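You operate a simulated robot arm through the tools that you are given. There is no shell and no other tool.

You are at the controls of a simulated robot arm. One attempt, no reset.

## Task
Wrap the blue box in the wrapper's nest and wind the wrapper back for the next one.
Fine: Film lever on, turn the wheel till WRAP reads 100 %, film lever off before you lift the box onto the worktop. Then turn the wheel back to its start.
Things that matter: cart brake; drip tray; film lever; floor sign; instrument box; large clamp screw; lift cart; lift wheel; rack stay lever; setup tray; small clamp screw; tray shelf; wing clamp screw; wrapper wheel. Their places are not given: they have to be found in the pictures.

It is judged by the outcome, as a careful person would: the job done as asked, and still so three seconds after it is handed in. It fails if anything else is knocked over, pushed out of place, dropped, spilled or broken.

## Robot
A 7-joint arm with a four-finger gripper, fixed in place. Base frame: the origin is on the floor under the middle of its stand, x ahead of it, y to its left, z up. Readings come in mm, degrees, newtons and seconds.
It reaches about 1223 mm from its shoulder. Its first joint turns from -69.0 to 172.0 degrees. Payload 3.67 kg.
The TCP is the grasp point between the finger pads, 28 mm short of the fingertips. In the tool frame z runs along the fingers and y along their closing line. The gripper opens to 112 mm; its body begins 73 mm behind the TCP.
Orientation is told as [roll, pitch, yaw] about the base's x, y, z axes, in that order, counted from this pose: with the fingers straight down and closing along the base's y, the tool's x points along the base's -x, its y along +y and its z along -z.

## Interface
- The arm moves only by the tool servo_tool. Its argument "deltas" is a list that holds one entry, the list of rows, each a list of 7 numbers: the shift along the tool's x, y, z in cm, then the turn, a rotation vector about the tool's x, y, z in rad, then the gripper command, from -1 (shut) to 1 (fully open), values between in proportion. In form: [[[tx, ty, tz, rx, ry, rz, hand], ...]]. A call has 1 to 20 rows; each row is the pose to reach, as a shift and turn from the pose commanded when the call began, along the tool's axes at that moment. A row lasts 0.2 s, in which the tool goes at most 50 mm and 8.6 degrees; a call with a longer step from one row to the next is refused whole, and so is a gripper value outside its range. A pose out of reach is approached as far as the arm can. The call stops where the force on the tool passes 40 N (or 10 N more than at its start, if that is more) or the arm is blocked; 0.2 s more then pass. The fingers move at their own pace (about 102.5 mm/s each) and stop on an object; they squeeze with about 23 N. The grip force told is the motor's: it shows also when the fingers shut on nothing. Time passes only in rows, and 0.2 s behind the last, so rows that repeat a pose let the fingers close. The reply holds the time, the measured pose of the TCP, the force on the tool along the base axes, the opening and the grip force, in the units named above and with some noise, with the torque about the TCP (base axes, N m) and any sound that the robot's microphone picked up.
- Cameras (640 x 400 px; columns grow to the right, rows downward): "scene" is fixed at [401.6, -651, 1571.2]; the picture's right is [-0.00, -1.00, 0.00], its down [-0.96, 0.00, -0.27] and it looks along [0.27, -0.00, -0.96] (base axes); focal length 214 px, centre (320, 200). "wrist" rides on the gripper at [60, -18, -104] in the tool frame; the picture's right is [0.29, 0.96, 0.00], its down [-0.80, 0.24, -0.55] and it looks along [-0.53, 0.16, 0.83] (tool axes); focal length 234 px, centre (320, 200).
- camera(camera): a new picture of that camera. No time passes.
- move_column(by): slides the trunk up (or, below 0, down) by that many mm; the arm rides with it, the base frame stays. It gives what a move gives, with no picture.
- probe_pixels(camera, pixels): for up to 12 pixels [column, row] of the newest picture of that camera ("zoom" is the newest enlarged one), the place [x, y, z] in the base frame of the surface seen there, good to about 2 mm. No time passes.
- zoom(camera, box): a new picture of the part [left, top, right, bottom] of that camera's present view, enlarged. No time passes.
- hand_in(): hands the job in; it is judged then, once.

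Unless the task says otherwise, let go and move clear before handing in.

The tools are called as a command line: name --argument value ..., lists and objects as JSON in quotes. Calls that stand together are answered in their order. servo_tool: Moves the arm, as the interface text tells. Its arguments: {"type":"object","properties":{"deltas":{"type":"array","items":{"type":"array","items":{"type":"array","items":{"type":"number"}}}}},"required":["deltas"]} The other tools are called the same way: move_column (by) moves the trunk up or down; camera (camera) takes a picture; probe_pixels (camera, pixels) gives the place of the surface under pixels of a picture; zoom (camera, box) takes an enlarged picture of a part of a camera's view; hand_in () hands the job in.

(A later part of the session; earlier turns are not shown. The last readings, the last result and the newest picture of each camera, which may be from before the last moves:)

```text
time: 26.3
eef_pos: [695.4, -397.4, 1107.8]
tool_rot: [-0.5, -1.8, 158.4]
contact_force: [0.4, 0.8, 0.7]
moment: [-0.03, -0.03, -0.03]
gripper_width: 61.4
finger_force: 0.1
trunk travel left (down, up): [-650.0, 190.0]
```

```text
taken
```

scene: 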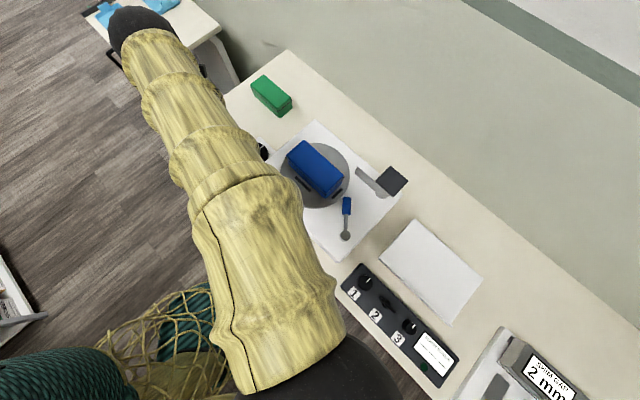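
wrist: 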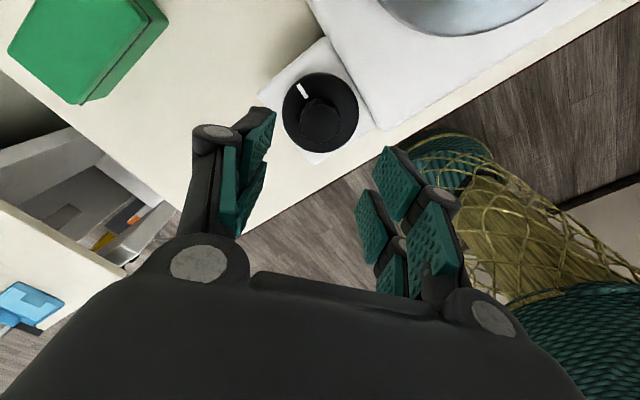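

The arm came back, though offset to (695,-397). I'll re-centre over the wheel, level the tool, and spin the other way to see the limit on that side.

servo_tool --deltas '[[[0.9, 1.07, -0.6, -0.002, 0.008, 0.03, 0.1], [1.77, 2.13, -1.1, -0.004, 0.016, 0.1, 0.1], [2.65, 3.2, -1.7, -0.006, 0.024, 0.2, 0.1], [3.53, 4.26, -2.2, -0.009, 0.031, 0.33, 0.1], [3.53, 4.26, -2.2, -0.009, 0.031, 0.47, 0.1], [3.53, 4.26, -2.2, -0.009, 0.031, 0.61, 0.1], [3.53, 4.26, -2.2, -0.009, 0.031, 0.75, 0.1], [3.53, 4.26, -2.2, -0.009, 0.031, 0.89, 0.1], [3.53, 4.26, -2.2, -0.009, 0.031, 1.03, 0.1], [3.53, 4.26, -2.2, -0.009, 0.031, 1.17, 0.1], [3.53, 4.26, -2.2, -0.009, 0.031, 1.31, 0.1], [3.53, 4.26, -2.2, -0.009, 0.031, 1.45, 0.1], [3.53, 4.26, -2.2, -0.009, 0.031, 1.59, 0.1], [3.53, 4.26, -2.2, -0.009, 0.031, 1.73, 0.1]]]'

```text
time: 29.3
eef_pos: [714.0, -451.9, 1128.3]
tool_rot: [1.0, 1.2, 59.3]
contact_force: [0.6, -0.4, -0.5]
moment: [-0.03, -0.01, -0.02]
gripper_width: 61.5
finger_force: 0.1
trunk travel left (down, up): [-650.0, 190.0]
```

Back over the wheel at yaw 59°. I'll level the tool, then test the opposite direction.

servo_tool --deltas '[[[0, 0, 0, 0.0175, -0.021, 0, 0.1]]]'

servo_tool --deltas '[[[0, 0, 0, 0, 0, 0.14, 0.1], [0, 0, 0, 0, 0, 0.28, 0.1], [0, 0, 0, 0, 0, 0.42, 0.1], [0, 0, 0, 0, 0, 0.56, 0.1], [0, 0, 0, 0, 0, 0.7, 0.1], [0, 0, 0, 0, 0, 0.84, 0.1], [0, 0, 0, 0, 0, 0.98, 0.1], [0, 0, 0, 0, 0, 1.12, 0.1], [0, 0, 0, 0, 0, 1.26, 0.1], [0, 0, 0, 0, 0, 1.4, 0.1], [0, 0, 0, 0, 0, 1.54, 0.1], [0, 0, 0, 0, 0, 1.68, 0.1], [0, 0, 0, 0, 0, 1.82, 0.1], [0, 0, 0, 0, 0, 1.96, 0.1], [0, 0, 0, 0, 0, 2.1, 0.1]]]'

camera --camera "scene"

```text
time: 29.7
eef_pos: [712.8, -452.0, 1128.0]
tool_rot: [0.1, -0.1, 59.4]
contact_force: [0.0, 0.4, 0.1]
moment: [-0.01, 0.0, 0.01]
gripper_width: 62.0
finger_force: 0.3
trunk travel left (down, up): [-650.0, 190.0]
```

```text
time: 32.9
eef_pos: [714.5, -451.4, 1130.5]
tool_rot: [0.0, 0.1, -61.0]
contact_force: [0.0, 0.8, 0.4]
moment: [-0.01, -0.04, 0.0]
gripper_width: 61.6
finger_force: 0.0
trunk travel left (down, up): [-650.0, 190.0]
```

```text
taken
```

scene: 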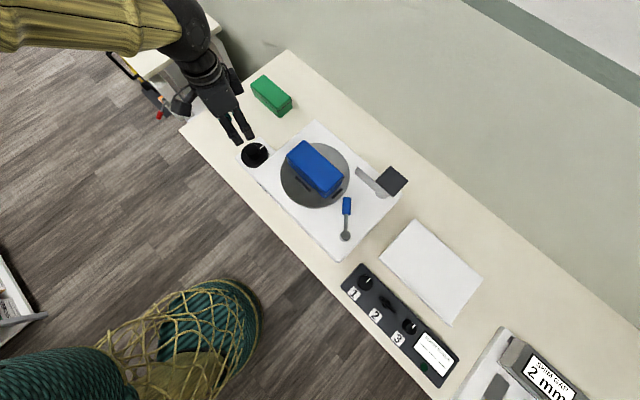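

Fine at yaw -61°; I'll carry on to find the negative limit.

servo_tool --deltas '[[[0, 0, 0, 0, 0, 0.14, 0.1], [0, 0, 0, 0, 0, 0.28, 0.1], [0, 0, 0, 0, 0, 0.42, 0.1], [0, 0, 0, 0, 0, 0.56, 0.1], [0, 0, 0, 0, 0, 0.7, 0.1], [0, 0, 0, 0, 0, 0.84, 0.1], [0, 0, 0, 0, 0, 0.98, 0.1], [0, 0, 0, 0, 0, 1.12, 0.1]]]'

camera --camera "scene"

```text
time: 34.7
eef_pos: [713.9, -451.7, 1129.3]
tool_rot: [-0.1, 0.1, -125.2]
contact_force: [0.5, 0.2, -0.8]
moment: [0.0, 0.0, -0.01]
gripper_width: 61.4
finger_force: 0.0
trunk travel left (down, up): [-650.0, 190.0]
```

```text
taken
```

scene: 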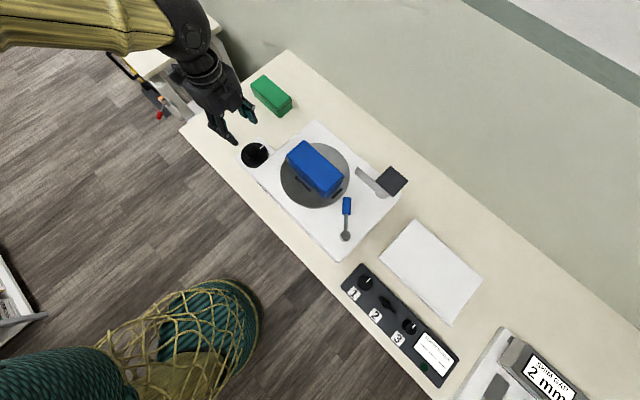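

The wrist has a usable span of about -125° to +156°. From here I can grip and try counter-clockwise first; I'll lower toward the wheel cap.

servo_tool --deltas '[[[0.06, -0.21, 3, 0, 0, 0, 0.1], [0.06, -0.21, 6, 0, 0, 0, 0.1], [0.06, -0.21, 8, 0, 0, 0, 0.1]]]'

camera --camera "wrist"

```text
time: 35.5
eef_pos: [711.5, -449.6, 1048.6]
tool_rot: [-0.1, 0.1, -125.0]
contact_force: [-0.2, 0.4, -0.9]
moment: [-0.01, 0.03, 0.02]
gripper_width: 61.8
finger_force: 0.1
trunk travel left (down, up): [-650.0, 190.0]
```

```text
taken
```

wrist: 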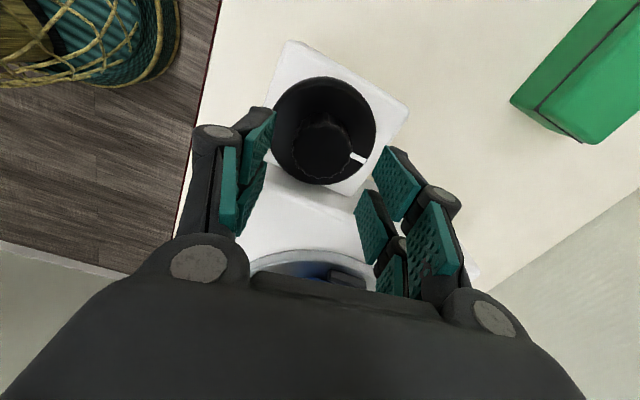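

zoom --camera "wrist" --box '[260, 70, 390, 210]'

probe_pixels --camera "zoom" --pixels '[[320, 235], [245, 235], [390, 235], [320, 170], [320, 290], [320, 200], [290, 235], [350, 235]]'

```text
2.86 times, centred on (325, 140) of wrist
```

zoom: 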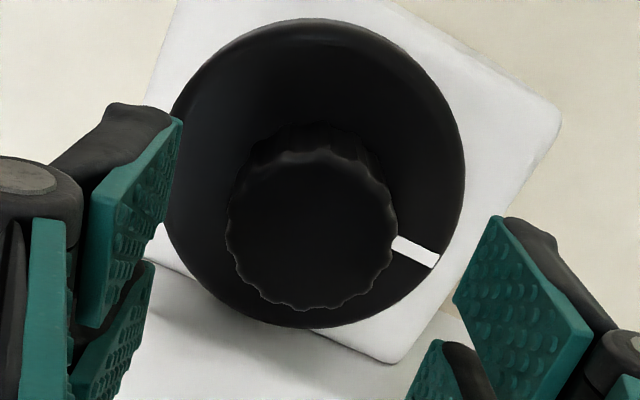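

```text
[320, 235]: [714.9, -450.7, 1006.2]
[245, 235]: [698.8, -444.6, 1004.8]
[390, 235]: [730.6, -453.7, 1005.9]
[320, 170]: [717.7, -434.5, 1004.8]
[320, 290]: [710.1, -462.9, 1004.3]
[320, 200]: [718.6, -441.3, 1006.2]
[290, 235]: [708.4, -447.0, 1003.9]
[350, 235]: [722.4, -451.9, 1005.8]
```

The cap centre is (713,-449), within 2 mm of the TCP. I'll lower to z≈1022 (tips just above the wrapper top at 991) and close on the cap.

servo_tool --deltas '[[[0.13, 0.09, 1.4, 0, 0, 0, 0.1], [0.13, 0.09, 2.66, 0, 0, 0, 0.1], [0.13, 0.09, 2.66, 0, 0, 0, 0.1]]]'

servo_tool --deltas '[[[0, 0, 0, 0, 0, 0, -0.3], [0, 0, 0, 0, 0, 0, -0.6], [0, 0, 0, 0, 0, 0, -1], [0, 0, 0, 0, 0, 0, -1]]]'

camera --camera "wrist"

```text
time: 36.3
eef_pos: [714.9, -450.5, 1020.9]
tool_rot: [-0.1, 0.2, -125.0]
contact_force: [0.1, 0.2, 0.1]
moment: [-0.01, -0.01, 0.0]
gripper_width: 61.5
finger_force: 0.1
trunk travel left (down, up): [-650.0, 190.0]
```

```text
time: 37.3
eef_pos: [712.9, -450.0, 1022.5]
tool_rot: [-0.1, 0.1, -125.0]
contact_force: [-10.5, 6.6, -5.4]
moment: [0.41, 0.34, 0.04]
gripper_width: 37.8
finger_force: 45.1
trunk travel left (down, up): [-650.0, 190.0]
```

```text
taken
```

wrist: 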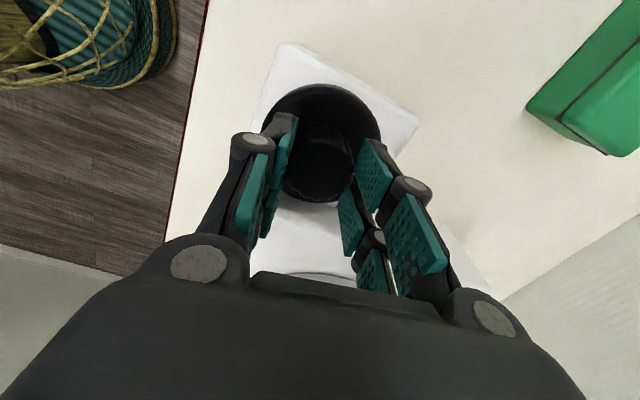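

The cap is gripped at 38 mm with a small side load. I'll ease that off and try 0.28 rad counter-clockwise.

servo_tool --deltas '[[[0, -0.4, 0, 0, 0, 0, -1], [0, -0.4, 0, 0, 0, -0.07, -1], [0, -0.4, 0, 0, 0, -0.14, -1], [0, -0.4, 0, 0, 0, -0.21, -1], [0, -0.4, 0, 0, 0, -0.28, -1]]]'

camera --camera "wrist"

zoom --camera "scene" --box '[230, 120, 410, 250]'

```text
time: 38.5
eef_pos: [713.7, -449.7, 1019.9]
tool_rot: [0.1, 0.0, -109.0]
contact_force: [22.3, -15.5, 4.1]
moment: [-0.16, -0.8, -0.78]
gripper_width: 38.3
finger_force: 45.3
trunk travel left (down, up): [-650.0, 190.0]
```

```text
taken
```

wrist: 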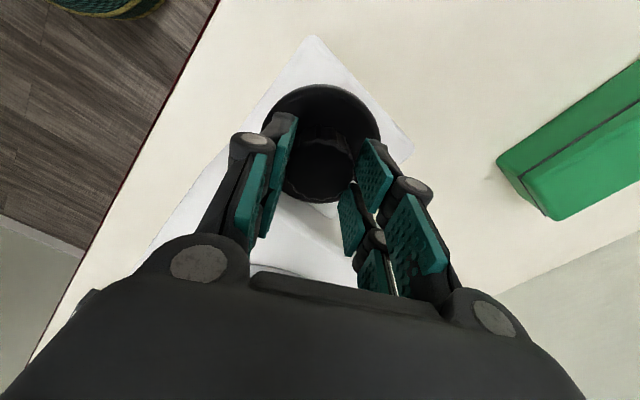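

```text
3.08 times, centred on (320, 185) of scene
```

zoom: 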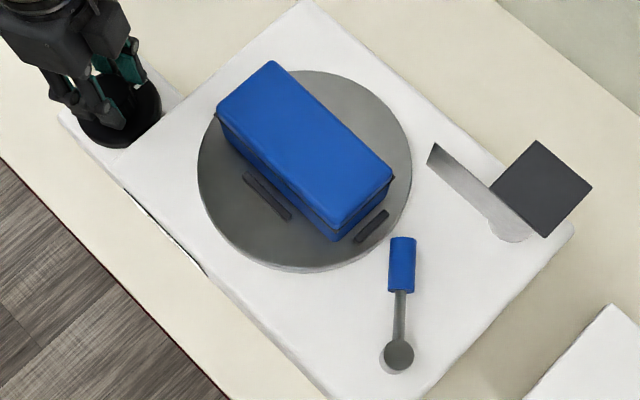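

zoom --camera "wrist" --box '[240, 70, 410, 230]'

zoom --camera "scene" --box '[235, 130, 285, 170]'

```text
2.50 times, centred on (325, 150) of wrist
```

zoom: 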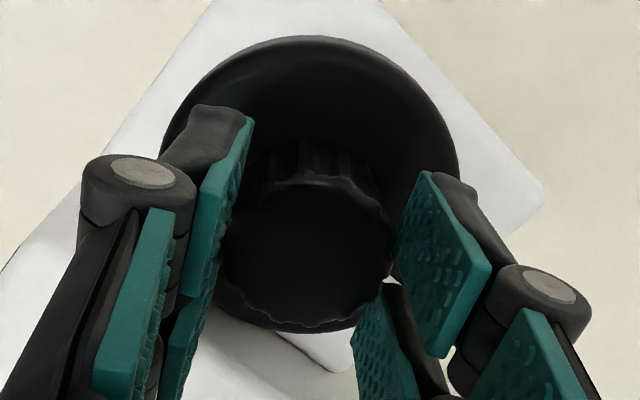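

```text
10.00 times, centred on (260, 150) of scene
```

zoom: 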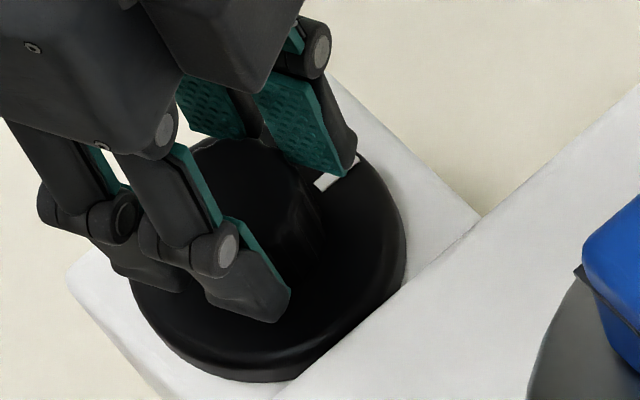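

The mark is still at scene (262,147) and the box hasn't moved, so counter-clockwise is blocked. I'll try clockwise from here by a small amount.

servo_tool --deltas '[[[0, 0.26, 0, 0, 0, 0.07, -1], [0, 0.26, 0, 0, 0, 0.14, -1], [0, 0.26, 0, 0, 0, 0.21, -1], [0, 0.26, 0, 0, 0, 0.28, -1], [0, 0.26, 0, 0, 0, 0.35, -1], [0, 0.26, 0, 0, 0, 0.42, -1]]]'

zoom --camera "scene" --box '[235, 130, 285, 170]'

zoom --camera "scene" --box '[230, 120, 410, 250]'

```text
time: 39.9
eef_pos: [713.4, -448.9, 1022.4]
tool_rot: [-0.2, 0.2, -133.1]
contact_force: [9.3, -16.7, 4.1]
moment: [-0.4, -0.45, 0.01]
gripper_width: 38.1
finger_force: 45.0
trunk travel left (down, up): [-650.0, 190.0]
```

```text
10.00 times, centred on (260, 150) of scene
```

zoom: 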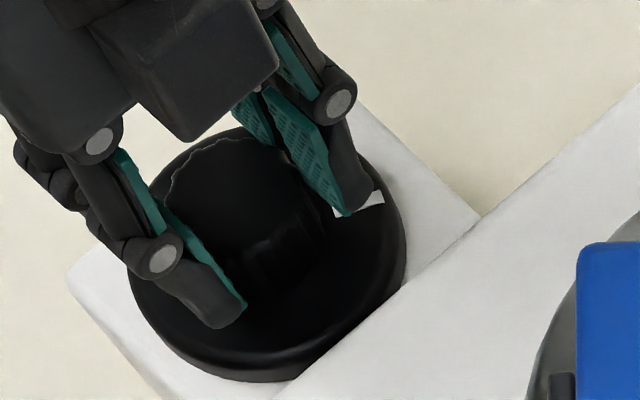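

```text
3.08 times, centred on (320, 185) of scene
```

zoom: 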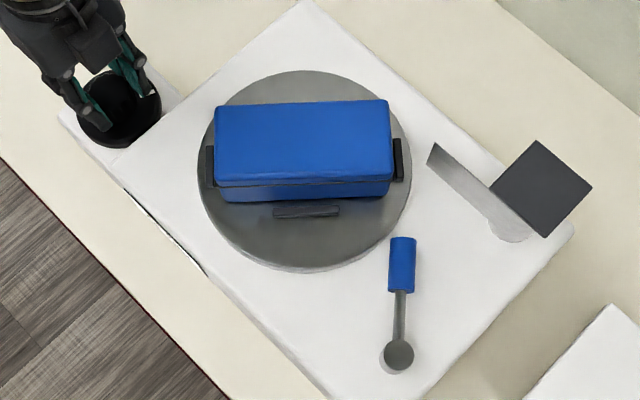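

Clockwise works: the mark moved to (264,150) and the nest turned about 45° with almost no torque. I'll release, rise, and check that it holds and what the display says.

servo_tool --deltas '[[[0, 0, 0, 0, 0, 0, 0.1], [0, 0, 0, 0, 0, 0, 0.1], [0, 0, -2, 0, 0, 0, 0.1], [0, 0, -6, 0, 0, 0, 0.1], [0, 0, -10, 0, 0, 0, 0.1]]]'

camera --camera "wrist"

camera --camera "scene"

```text
time: 41.1
eef_pos: [711.9, -445.5, 1123.3]
tool_rot: [-0.1, 0.0, -133.1]
contact_force: [-0.2, 0.9, 0.0]
moment: [-0.03, -0.05, -0.02]
gripper_width: 61.9
finger_force: 0.0
trunk travel left (down, up): [-650.0, 190.0]
```

```text
taken
```

wrist: 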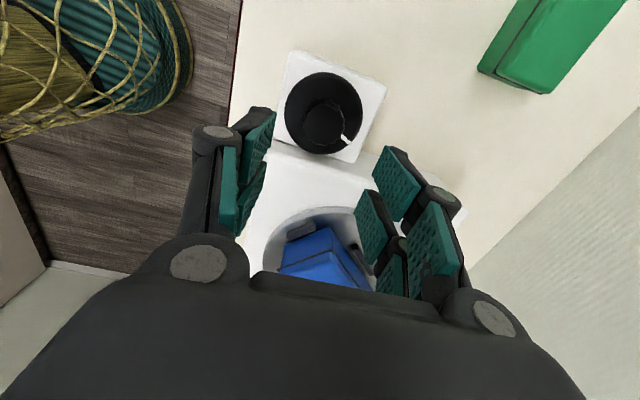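

```text
taken
```

scene: 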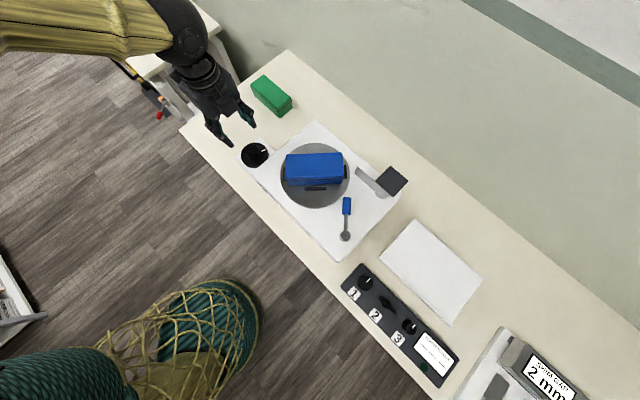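

The wheel stays where I left it. Let me check whether the scene camera can read the display obliquely near (270,196).

zoom --camera "scene" --box '[254, 178, 288, 214]'

zoom --camera "scene" --box '[235, 130, 285, 170]'

```text
11.11 times, centred on (271, 196) of scene
```

zoom: 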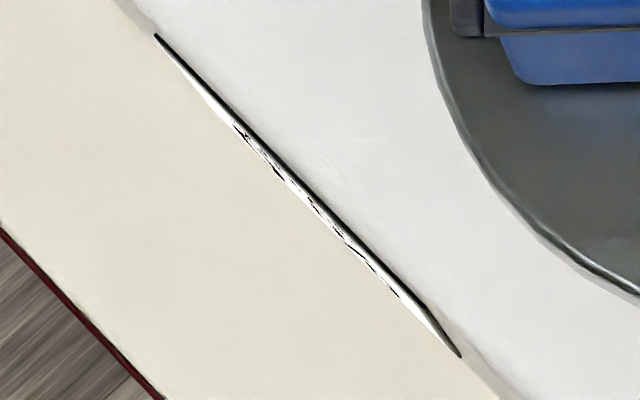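

```text
10.00 times, centred on (260, 150) of scene
```

zoom: 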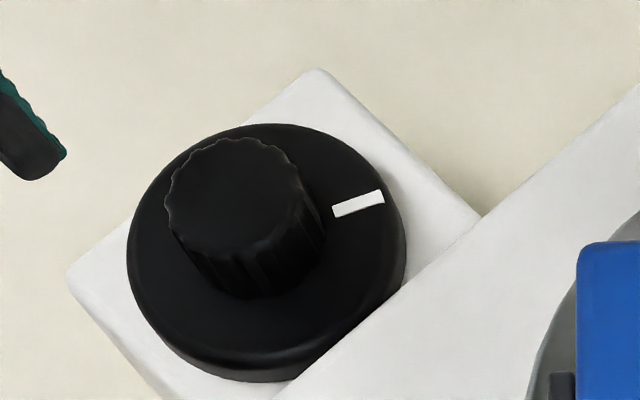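

Not readable from there. I'll swing out in front of the wrapper with the hand wide open so the wrist camera can read the display.

servo_tool --deltas '[[[-0.85, -1.78, -0.5, 0, 0, -0.14, 0.3], [-1.7, -3.56, -1.0, 0, 0, -0.279, 0.6], [-2.54, -5.35, -1.5, 0, 0, -0.419, 1], [-3.39, -7.13, -2.1, 0, 0, -0.559, 1], [-4.24, -8.9, -2.6, 0, 0, -0.698, 1], [-5.09, -10.7, -3.1, 0, 0, -0.838, 1], [-5.94, -12.5, -3.6, 0, 0, -0.977, 1], [-6.79, -14.25, -4.1, 0, 0, -1.117, 1], [-7.63, -16.0, -4.6, 0, 0, -1.257, 1], [-8.48, -17.8, -5.2, 0, 0, -1.396, 1], [-9.33, -19.6, -5.7, 0, 0, -1.536, 1]]]'

camera --camera "wrist"

```text
time: 43.5
eef_pos: [506.7, -381.1, 1180.8]
tool_rot: [0.0, 0.1, -44.9]
contact_force: [-0.1, 0.3, 0.7]
moment: [-0.03, -0.03, 0.0]
gripper_width: 112.0
finger_force: 0.1
trunk travel left (down, up): [-650.0, 190.0]
```

```text
taken
```

wrist: 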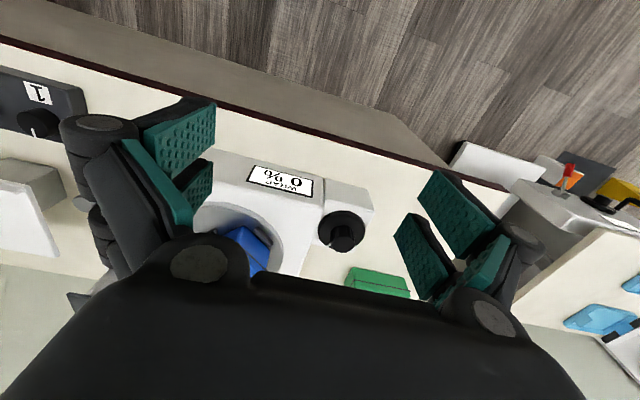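

zoom --camera "wrist" --box '[210, 140, 350, 250]'

probe_pixels --camera "wrist" --pixels '[[250, 175], [310, 188], [280, 185]]'

```text
3.64 times, centred on (280, 195) of wrist
```

zoom: 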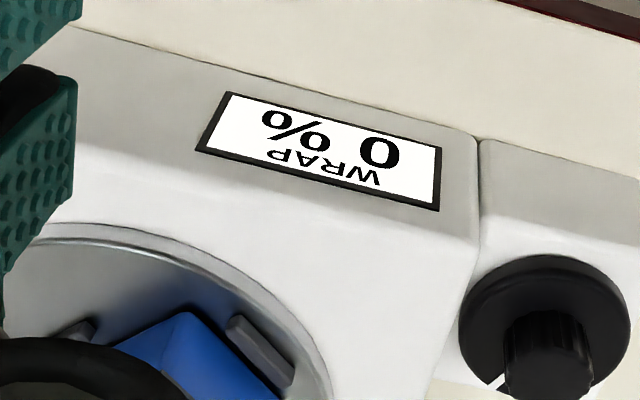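

```text
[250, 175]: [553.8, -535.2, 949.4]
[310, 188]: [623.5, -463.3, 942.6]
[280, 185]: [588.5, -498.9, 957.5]
```

Display still reads 0 % after that ~22° of wheel, so it likely takes more turning. I'll go back over the wheel with yaw +110° so I can turn far clockwise in one grip.

servo_tool --deltas '[[[-1.94, 0.98, 0, 0, 0, -0.135, 0.1], [-3.88, 1.95, 0, 0, 0, -0.27, 0.1], [-5.82, 2.93, 0, 0, 0, -0.406, 0.1], [-7.76, 3.9, 0, 0, 0, -0.541, 0.1], [-9.7, 4.88, 0, 0, 0, -0.676, 0.1], [-11.64, 5.86, 0, 0, 0, -0.811, 0.1], [-13.58, 6.83, 0, 0, 0, -0.947, 0.1], [-15.52, 7.81, 0, 0, 0, -1.082, 0.1], [-17.46, 8.78, 0, 0, 0, -1.217, 0.1], [-19.4, 9.76, 0.5, 0, 0, -1.352, 0.1], [-19.4, 9.76, 1, 0, 0, -1.488, 0.1], [-19.4, 9.76, 1.5, 0, 0, -1.623, 0.1], [-19.4, 9.76, 2, 0, 0, -1.758, 0.1], [-19.4, 9.76, 2.5, 0, 0, -1.894, 0.1], [-19.4, 9.76, 3, 0, 0, -2.029, 0.1], [-19.4, 9.76, 3.5, 0, 0, -2.164, 0.1], [-19.4, 9.76, 4, 0, 0, -2.299, 0.1], [-19.4, 9.76, 4.5, 0, 0, -2.434, 0.1], [-19.4, 9.76, 5, 0, 0, -2.57, 0.1], [-19.4, 9.76, 5, 0, 0, -2.705, 0.1]]]'

camera --camera "wrist"

camera --camera "scene"

```text
time: 47.7
eef_pos: [711.4, -450.6, 1128.8]
tool_rot: [0.0, 0.0, 110.1]
contact_force: [0.3, -0.2, 0.0]
moment: [0.05, 0.03, 0.03]
gripper_width: 61.7
finger_force: 0.0
trunk travel left (down, up): [-650.0, 190.0]
```

```text
taken
```

wrist: 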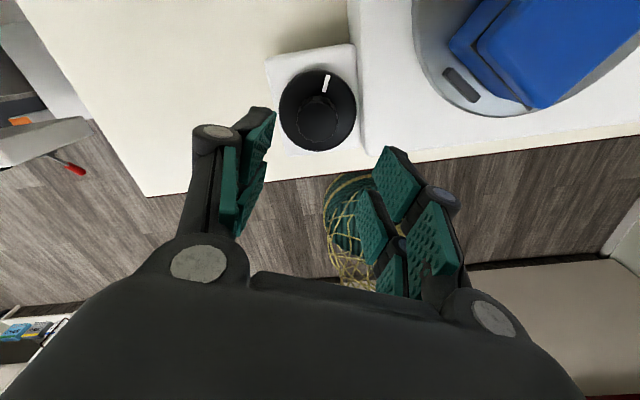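

```text
taken
```

scene: 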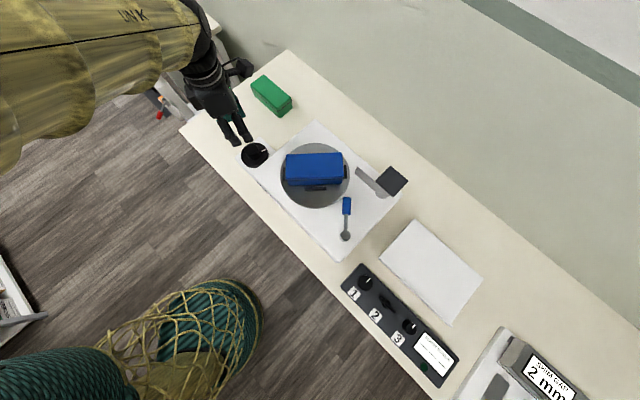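

Over the wheel at yaw 110°. I'll lower and grip again.

servo_tool --deltas '[[[0, -0.16, 3, 0, 0, 0, 0.1], [0, -0.16, 6, 0, 0, 0, 0.1], [0, -0.16, 9, 0, 0, 0, 0.1], [0, -0.16, 10.65, 0, 0, 0, 0.1], [0, -0.16, 10.65, 0, 0, 0, 0.1], [0, -0.16, 10.65, 0, 0, 0, -0.3], [0, -0.16, 10.65, 0, 0, 0, -1], [0, -0.16, 10.65, 0, 0, 0, -1], [0, -0.16, 10.65, 0, 0, 0, -1]]]'

camera --camera "wrist"

```text
time: 49.7
eef_pos: [713.8, -450.6, 1022.0]
tool_rot: [0.0, -0.1, 109.9]
contact_force: [2.0, 1.8, 1.5]
moment: [0.1, -0.1, 0.01]
gripper_width: 37.6
finger_force: 45.4
trunk travel left (down, up): [-650.0, 190.0]
```

```text
taken
```

wrist: 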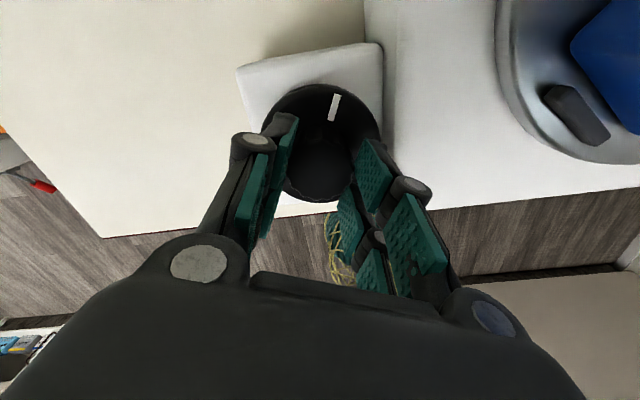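

Good grip with almost no side load. I'll turn clockwise 1 rad and check the nest in the scene.

servo_tool --deltas '[[[0, 0, 0, 0, 0, 0.08, -1], [0, 0, 0, 0, 0, 0.16, -1], [0, 0, 0, 0, 0, 0.24, -1], [0, 0, 0, 0, 0, 0.32, -1], [0, 0, 0, 0, 0, 0.4, -1], [0, 0, 0, 0, 0, 0.48, -1], [0, 0, 0, 0, 0, 0.56, -1], [0, 0, 0, 0, 0, 0.64, -1], [0, 0, 0, 0, 0, 0.72, -1], [0, 0, 0, 0, 0, 0.8, -1], [0, 0, 0, 0, 0, 0.88, -1], [0, 0, 0, 0, 0, 0.96, -1]]]'

zoom --camera "scene" --box '[230, 120, 410, 250]'

camera --camera "wrist"

```text
time: 52.3
eef_pos: [714.5, -449.9, 1023.0]
tool_rot: [0.2, 0.0, 54.9]
contact_force: [-10.9, 14.7, -21.7]
moment: [0.51, 0.29, 0.02]
gripper_width: 37.3
finger_force: 44.8
trunk travel left (down, up): [-650.0, 190.0]
```

```text
3.08 times, centred on (320, 185) of scene
```

zoom: 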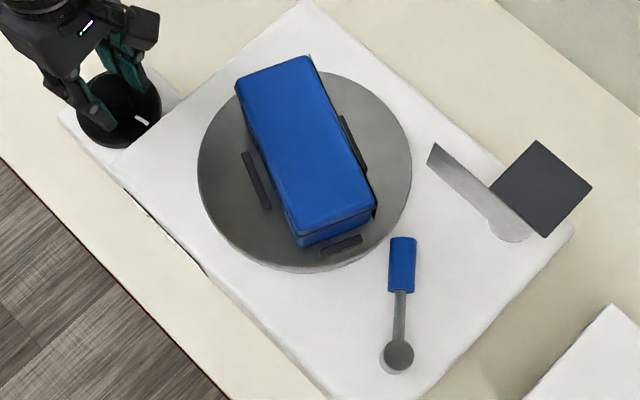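

```text
taken
```

wrist: 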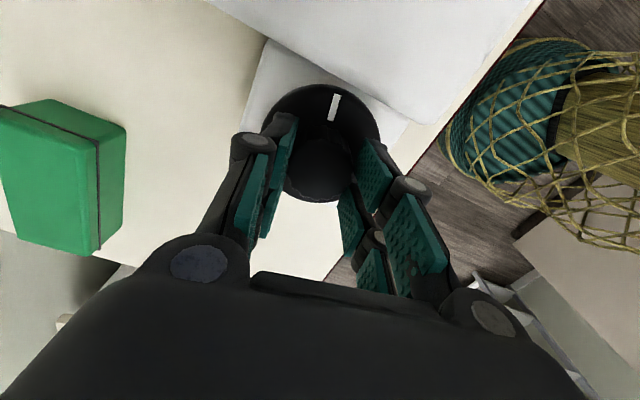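

The wheel turned about 55° with no slip and the nest turned twice that (2:1). There's a downward pull of 22 N, so I'll ease the height by 1.5 mm and carry on turning.

servo_tool --deltas '[[[0, 0, 0.15, 0, 0, 0, -1], [0, 0, 0.15, 0, 0, 0.08, -1], [0, 0, 0.15, 0, 0, 0.16, -1], [0, 0, 0.15, 0, 0, 0.24, -1], [0, 0, 0.15, 0, 0, 0.32, -1], [0, 0, 0.15, 0, 0, 0.4, -1], [0, 0, 0.15, 0, 0, 0.48, -1], [0, 0, 0.15, 0, 0, 0.56, -1], [0, 0, 0.15, 0, 0, 0.64, -1], [0, 0, 0.15, 0, 0, 0.72, -1], [0, 0, 0.15, 0, 0, 0.8, -1], [0, 0, 0.15, 0, 0, 0.88, -1], [0, 0, 0.15, 0, 0, 0.96, -1]]]'

zoom --camera "scene" --box '[230, 120, 410, 250]'

camera --camera "wrist"

```text
time: 55.1
eef_pos: [714.4, -450.4, 1023.1]
tool_rot: [0.1, 0.0, -0.1]
contact_force: [-9.6, 10.5, -6.6]
moment: [0.1, 1.49, 0.05]
gripper_width: 37.6
finger_force: 44.5
trunk travel left (down, up): [-650.0, 190.0]
```

```text
3.08 times, centred on (320, 185) of scene
```

zoom: 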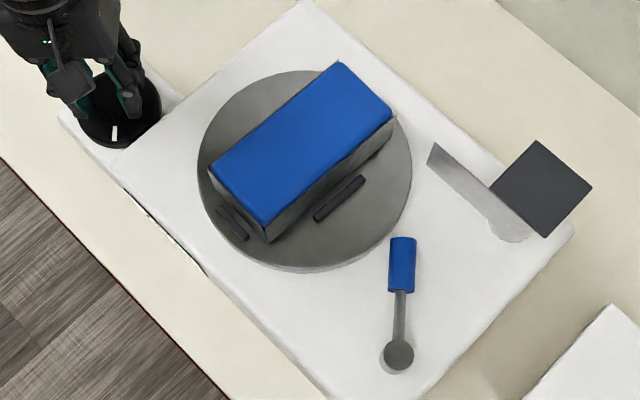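

```text
taken
```

wrist: 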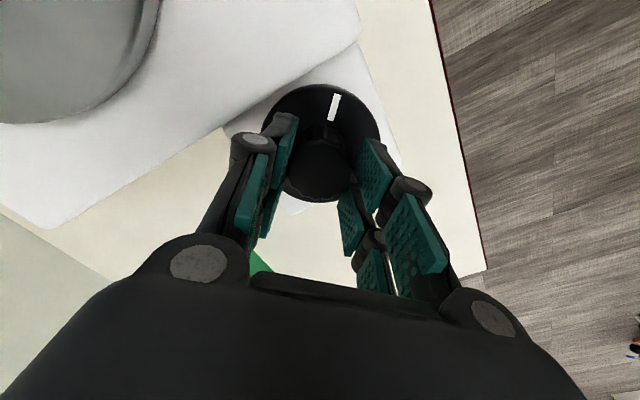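

The box sides now look greyish with film, so wrapping has begun; the wheel has turned about 134° in all. I'll release, rise and read the display.

servo_tool --deltas '[[[0, 0, 0, 0, 0, 0, 0.1], [0, 0, 0, 0, 0, 0, 0.1], [0, 0, -3, 0, 0, 0, 0.1], [0, 0, -7, 0, 0, 0, 0.1], [0, 0, -11, 0, 0, 0, 0.4], [4, 1.4, -12, 0, 0, 0.14, 1], [8, 2.8, -13, 0, 0, 0.28, 1], [12, 4.2, -14, 0, 0, 0.42, 1], [16, 5.6, -15, 0, 0, 0.56, 1], [20, 7, -15.7, 0, 0, 0.7, 1], [20.9, 7, -15.7, 0, 0, 0.785, 1]]]'

camera --camera "wrist"

zoom --camera "wrist" --box '[210, 140, 350, 250]'

zoom --camera "scene" --box '[230, 120, 410, 250]'

```text
time: 57.5
eef_pos: [507.7, -379.6, 1178.2]
tool_rot: [0.1, 0.0, -45.1]
contact_force: [1.1, -0.1, -1.3]
moment: [0.02, 0.02, 0.02]
gripper_width: 112.1
finger_force: 0.0
trunk travel left (down, up): [-650.0, 190.0]
```

```text
taken
```

wrist: 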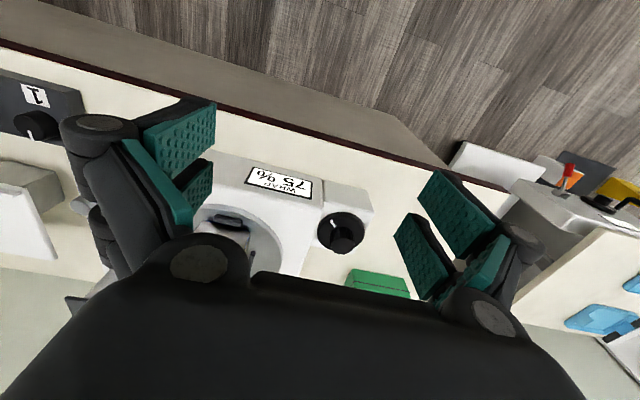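

```text
3.64 times, centred on (280, 195) of wrist
```

zoom: 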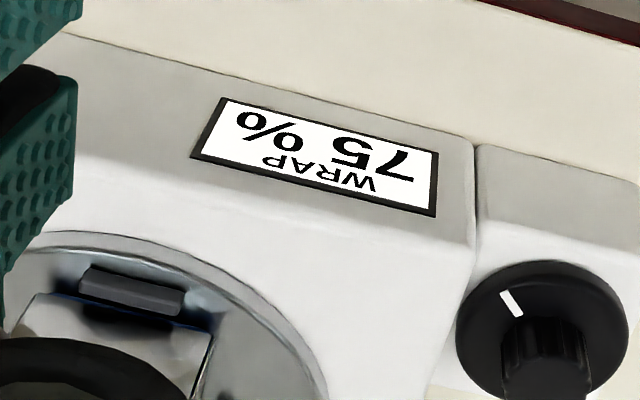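

```text
3.08 times, centred on (320, 185) of scene
```

zoom: 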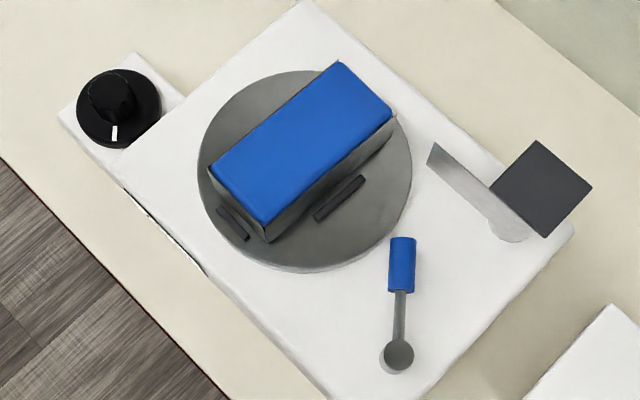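

WRAP reads 75 % at about 134° of wheel, so it counts in quarters and 100 % should come at about 180°. I'll return to the wheel at yaw 0 and turn the remaining ~48°.

servo_tool --deltas '[[[-3.24, 1.59, 0, 0, 0, -0.131, 0.6], [-6.49, 3.18, 0, 0, 0, -0.262, 0.3], [-9.73, 4.77, 0, 0, 0, -0.393, 0.1], [-12.97, 6.36, 0, 0, 0, -0.525, 0.1], [-16.2, 7.95, 1.5, 0, 0, -0.656, 0.1], [-19.46, 9.54, 4, 0, 0, -0.787, 0.1], [-19.46, 9.54, 6, 0, 0, -0.787, 0.1]]]'

camera --camera "wrist"

```text
time: 59.1
eef_pos: [709.1, -448.4, 1119.6]
tool_rot: [0.1, 0.0, 0.1]
contact_force: [-0.2, 0.0, 0.1]
moment: [-0.03, -0.01, 0.01]
gripper_width: 61.8
finger_force: 0.1
trunk travel left (down, up): [-650.0, 190.0]
```

```text
taken
```

wrist: 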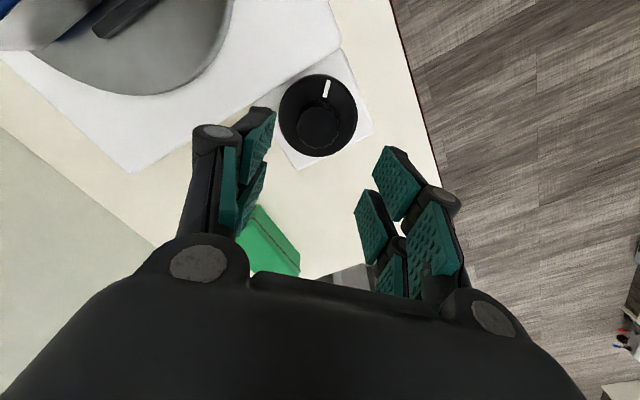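

I'm over the wheel; I'll correct 4 mm, lower and grip.

servo_tool --deltas '[[[-0.42, -0.15, 3, 0, 0, 0, 0.1], [-0.42, -0.15, 6, 0, 0, 0, 0.1], [-0.42, -0.15, 8.5, 0, 0, 0, 0.1], [-0.42, -0.15, 9.75, 0, 0, 0, 0.1], [-0.42, -0.15, 9.75, 0, 0, 0, 0.1], [-0.42, -0.15, 9.75, 0, 0, 0, -0.3], [-0.42, -0.15, 9.75, 0, 0, 0, -1], [-0.42, -0.15, 9.75, 0, 0, 0, -1], [-0.42, -0.15, 9.75, 0, 0, 0, -1]]]'

```text
time: 61.1
eef_pos: [714.0, -449.0, 1022.1]
tool_rot: [0.1, 0.1, 0.2]
contact_force: [-4.8, 17.0, -2.6]
moment: [0.66, -0.07, 0.0]
gripper_width: 37.7
finger_force: 44.6
trunk travel left (down, up): [-650.0, 190.0]
```

Gripped. I'll relieve the side load and turn clockwise about 0.87 rad.

servo_tool --deltas '[[[0, 0.15, 0, 0, 0, 0, -1], [0, 0.15, 0, 0, 0, 0.08, -1], [0, 0.15, 0, 0, 0, 0.16, -1], [0, 0.15, 0, 0, 0, 0.24, -1], [0, 0.15, 0, 0, 0, 0.32, -1], [0, 0.15, 0, 0, 0, 0.4, -1], [0, 0.15, 0, 0, 0, 0.48, -1], [0, 0.15, 0, 0, 0, 0.56, -1], [0, 0.15, 0, 0, 0, 0.64, -1], [0, 0.15, 0, 0, 0, 0.72, -1], [0, 0.15, 0, 0, 0, 0.8, -1], [0, 0.15, 0, 0, 0, 0.86, -1]]]'

zoom --camera "scene" --box '[230, 120, 410, 250]'

camera --camera "wrist"

```text
time: 63.7
eef_pos: [714.3, -448.6, 1022.2]
tool_rot: [0.1, 0.2, -49.4]
contact_force: [2.6, -3.2, 4.8]
moment: [-0.42, -0.26, 0.01]
gripper_width: 37.6
finger_force: 44.7
trunk travel left (down, up): [-650.0, 190.0]
```

```text
3.08 times, centred on (320, 185) of scene
```

zoom: 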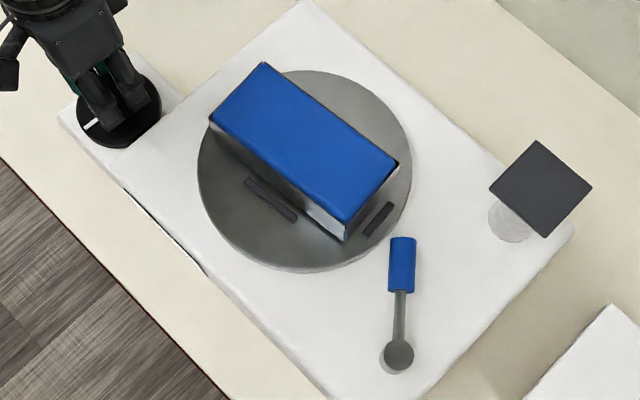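

```text
taken
```

wrist: 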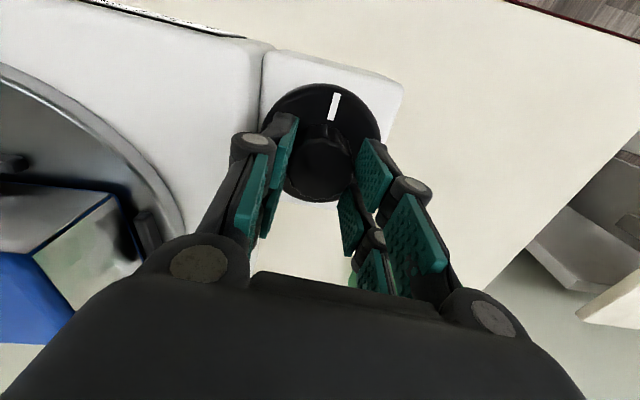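

The wheel's mark points to the front, the box looks covered in film, and the film strip is gone. I'll release and read the display.

servo_tool --deltas '[[[0, 0, 0, 0, 0, 0, 0.1], [0, 0, 0, 0, 0, 0, 0.1], [0, 0, -3, 0, 0, 0, 0.1], [0, 0, -7, 0, 0, 0, 0.1], [0, 0, -11, 0, 0, 0, 0.4], [3.2, -1.6, -12, 0, 0, 0, 1], [6.4, -3.2, -13, 0, 0, 0, 1], [9.6, -4.8, -14, 0, 0, 0, 1], [12.8, -6.4, -15, 0, 0, 0, 1], [16, -8, -15.7, 0, 0, 0, 1], [19.4, -9.6, -15.7, 0, 0, 0, 1]]]'

camera --camera "wrist"

zoom --camera "wrist" --box '[210, 140, 350, 250]'

zoom --camera "scene" --box '[230, 120, 410, 250]'

```text
time: 66.1
eef_pos: [515.5, -363.3, 1180.2]
tool_rot: [-0.1, -0.1, -49.2]
contact_force: [-0.2, 1.1, -0.1]
moment: [-0.1, -0.01, -0.02]
gripper_width: 112.1
finger_force: 0.1
trunk travel left (down, up): [-650.0, 190.0]
```

```text
taken
```

wrist: 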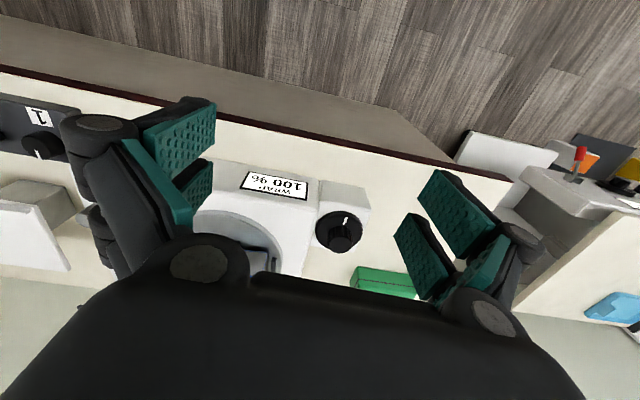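

```text
3.64 times, centred on (280, 195) of wrist
```

zoom: 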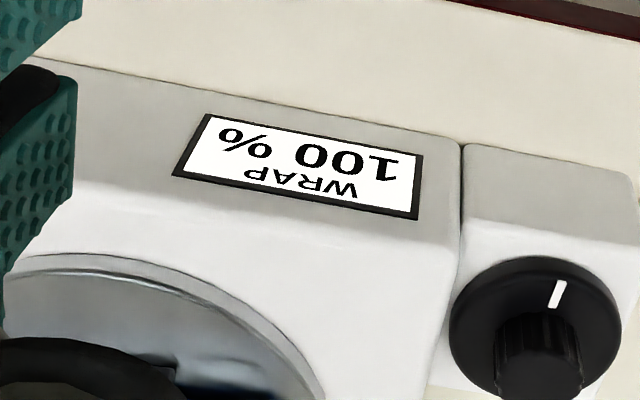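

```text
3.08 times, centred on (320, 185) of scene
```

zoom: 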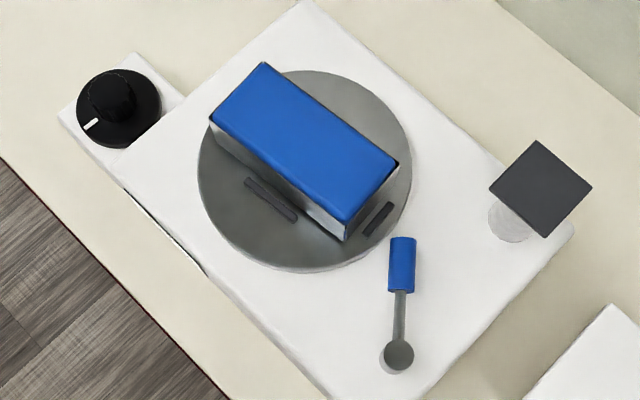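

WRAP reads 100 %. Next the film lever goes off: I'll close the hand into a fist and move above the spot just left of the lever (away from the box corner), to push it back right.

servo_tool --deltas '[[[-3.27, -2.92, 0, 0, 0, -0.113, 0.3], [-6.54, -5.84, 0, 0, 0, -0.225, -0.4], [-9.81, -8.76, 0, 0, 0, -0.338, -1], [-13.09, -11.68, 0, 0, 0, -0.451, -1], [-16.36, -14.6, 0, 0, 0, -0.564, -1], [-19.63, -17.52, 1.5, 0, 0, -0.676, -1], [-22.9, -20.44, 3, 0, 0, -0.789, -1]]]'

camera --camera "wrist"

camera --camera "scene"

```text
time: 67.7
eef_pos: [507.6, -677.0, 1144.8]
tool_rot: [0.2, 0.1, -3.8]
contact_force: [0.0, 0.4, -0.1]
moment: [0.02, 0.04, -0.01]
gripper_width: 0.0
finger_force: 23.0
trunk travel left (down, up): [-650.0, 190.0]
```

```text
taken
```

wrist: 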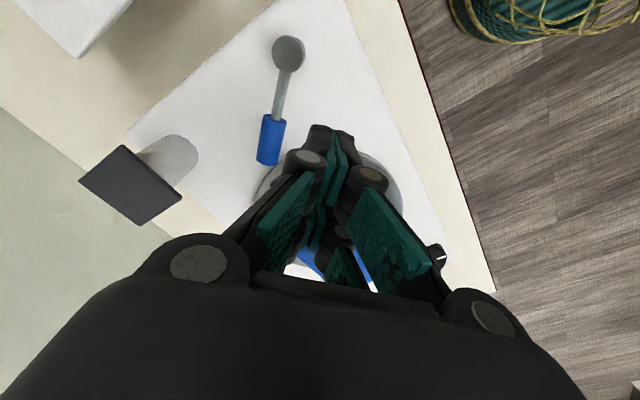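

```text
taken
```

scene: 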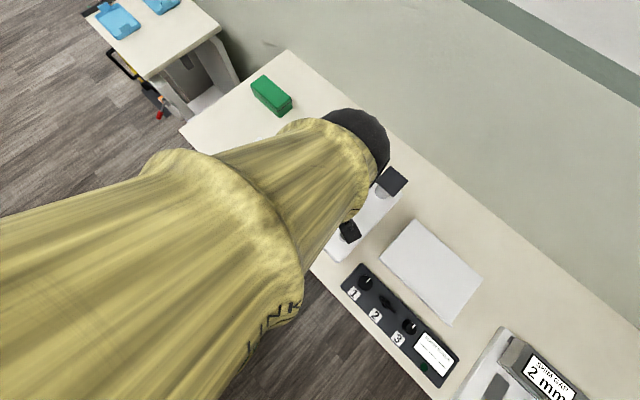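

The fist is left of the lever; I'll check the lever and nearest box corner positions before lowering.

zoom --camera "wrist" --box '[240, 20, 460, 300]'

probe_pixels --camera "wrist" --pixels '[[288, 52], [272, 135], [266, 158], [283, 140], [260, 195], [275, 190], [305, 258], [290, 265]]'

```text
1.43 times, centred on (350, 160) of wrist
```

zoom: 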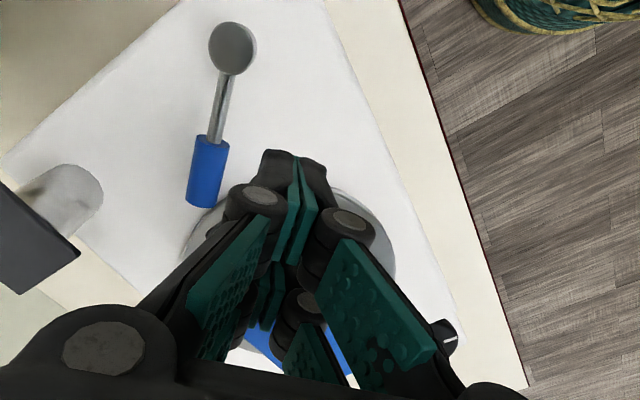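

```text
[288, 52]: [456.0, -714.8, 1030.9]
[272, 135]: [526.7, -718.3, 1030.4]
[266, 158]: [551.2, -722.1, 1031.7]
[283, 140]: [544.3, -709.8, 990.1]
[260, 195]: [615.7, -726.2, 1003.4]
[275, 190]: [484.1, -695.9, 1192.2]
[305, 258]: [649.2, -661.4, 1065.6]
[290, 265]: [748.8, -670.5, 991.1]
```

Lever grip is at (527,-718) to (551,-722); box corner is well to +x of the fist. I'll shift 7 mm further left and lower to z≈1041.

servo_tool --deltas '[[[0, 0.7, 3, 0, 0, 0, -1], [0, 0.7, 6, 0, 0, 0, -1], [0, 0.7, 8, 0, 0, 0, -1]]]'

camera --camera "wrist"

```text
time: 68.5
eef_pos: [509.1, -667.0, 1067.9]
tool_rot: [0.1, 0.0, -4.0]
contact_force: [-0.4, -0.3, -0.4]
moment: [-0.04, 0.01, -0.03]
gripper_width: 0.1
finger_force: 22.9
trunk travel left (down, up): [-650.0, 190.0]
```

```text
taken
```

wrist: 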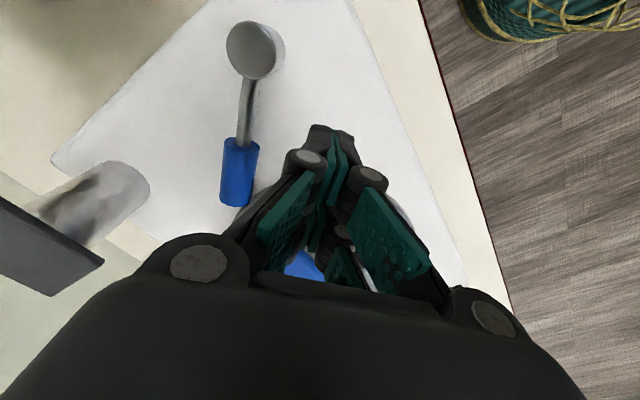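

I'll lower the last 27 mm and slide right until just short of the lever.

servo_tool --deltas '[[[0.26, 0, 1.4, 0, 0, 0, -1], [0.26, 0, 2.7, 0, 0, 0, -1], [0.26, -0.5, 2.7, 0, 0, 0, -1], [0.26, -1.0, 2.7, 0, 0, 0, -1]]]'

camera --camera "wrist"

```text
time: 69.5
eef_pos: [507.7, -675.5, 1040.9]
tool_rot: [0.2, 0.0, -4.0]
contact_force: [0.5, 0.0, -0.3]
moment: [-0.01, 0.03, -0.01]
gripper_width: 0.0
finger_force: 22.9
trunk travel left (down, up): [-650.0, 190.0]
```

```text
taken
```

wrist: 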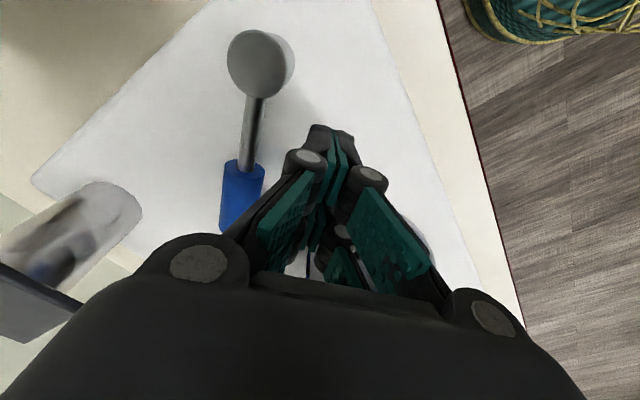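

Still about 20 mm from the grip (263 vs finger 303). I'll continue sliding right by 18 mm.

servo_tool --deltas '[[[0, -0.5, 0, 0, 0, 0, -1], [0, -1.0, 0, 0, 0, 0, -1], [0, -1.4, 0, 0, 0, 0, -1], [0, -1.8, 0, 0, 0, 0, -1]]]'

camera --camera "wrist"

```text
time: 70.5
eef_pos: [505.5, -693.0, 1039.9]
tool_rot: [0.0, 0.0, -4.0]
contact_force: [0.8, -0.1, -0.9]
moment: [0.01, -0.01, -0.02]
gripper_width: 0.0
finger_force: 23.0
trunk travel left (down, up): [-650.0, 190.0]
```

```text
taken
```

wrist: 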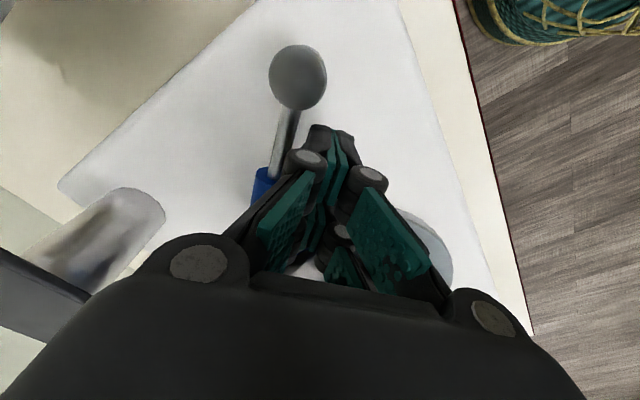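

Contact is close now. I'll swing the fist clockwise about the lever's pivot to push it back toward off.

servo_tool --deltas '[[[-0.12, -0.22, 0, 0, 0, 0.05, -1], [-0.24, -0.45, 0, 0, 0, 0.1, -1], [-0.34, -0.69, 0, 0, 0, 0.15, -1], [-0.43, -0.92, 0, 0, 0, 0.2, -1], [-0.51, -1.17, 0, 0, 0, 0.25, -1], [-0.58, -1.41, 0, 0, 0, 0.3, -1], [-0.63, -1.66, 0, 0, 0, 0.35, -1], [-0.67, -1.91, 0, 0, 0, 0.4, -1], [-0.7, -2.17, 0, 0, 0, 0.45, -1], [-0.715, -2.42, 0, 0, 0, 0.5, -1]]]'

camera --camera "wrist"

```text
time: 72.7
eef_pos: [511.9, -718.0, 1040.7]
tool_rot: [0.1, 0.0, -32.7]
contact_force: [-0.7, 0.9, -0.5]
moment: [0.05, 0.01, 0.04]
gripper_width: 0.2
finger_force: 23.2
trunk travel left (down, up): [-650.0, 190.0]
```

```text
taken
```

wrist: 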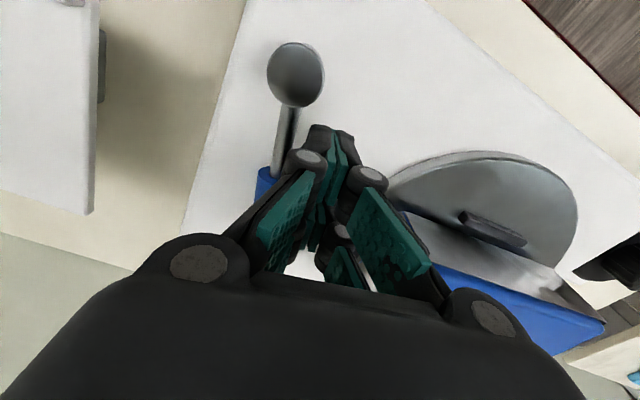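

The lever is following. I'll continue until the off stop is felt.

servo_tool --deltas '[[[-0.12, -0.22, 0, 0, 0, 0.05, -1], [-0.24, -0.45, 0, 0, 0, 0.1, -1], [-0.34, -0.69, 0, 0, 0, 0.15, -1], [-0.43, -0.92, 0, 0, 0, 0.2, -1], [-0.51, -1.17, 0, 0, 0, 0.25, -1]]]'

camera --camera "wrist"

```text
time: 73.9
eef_pos: [508.4, -729.6, 1040.3]
tool_rot: [0.1, 0.0, -47.0]
contact_force: [1.5, -0.1, -0.1]
moment: [0.0, -0.05, 0.01]
gripper_width: 0.0
finger_force: 23.7
trunk travel left (down, up): [-650.0, 190.0]
```

```text
taken
```

wrist: 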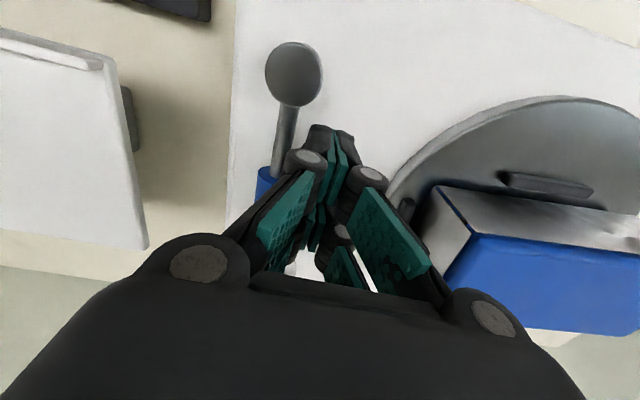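

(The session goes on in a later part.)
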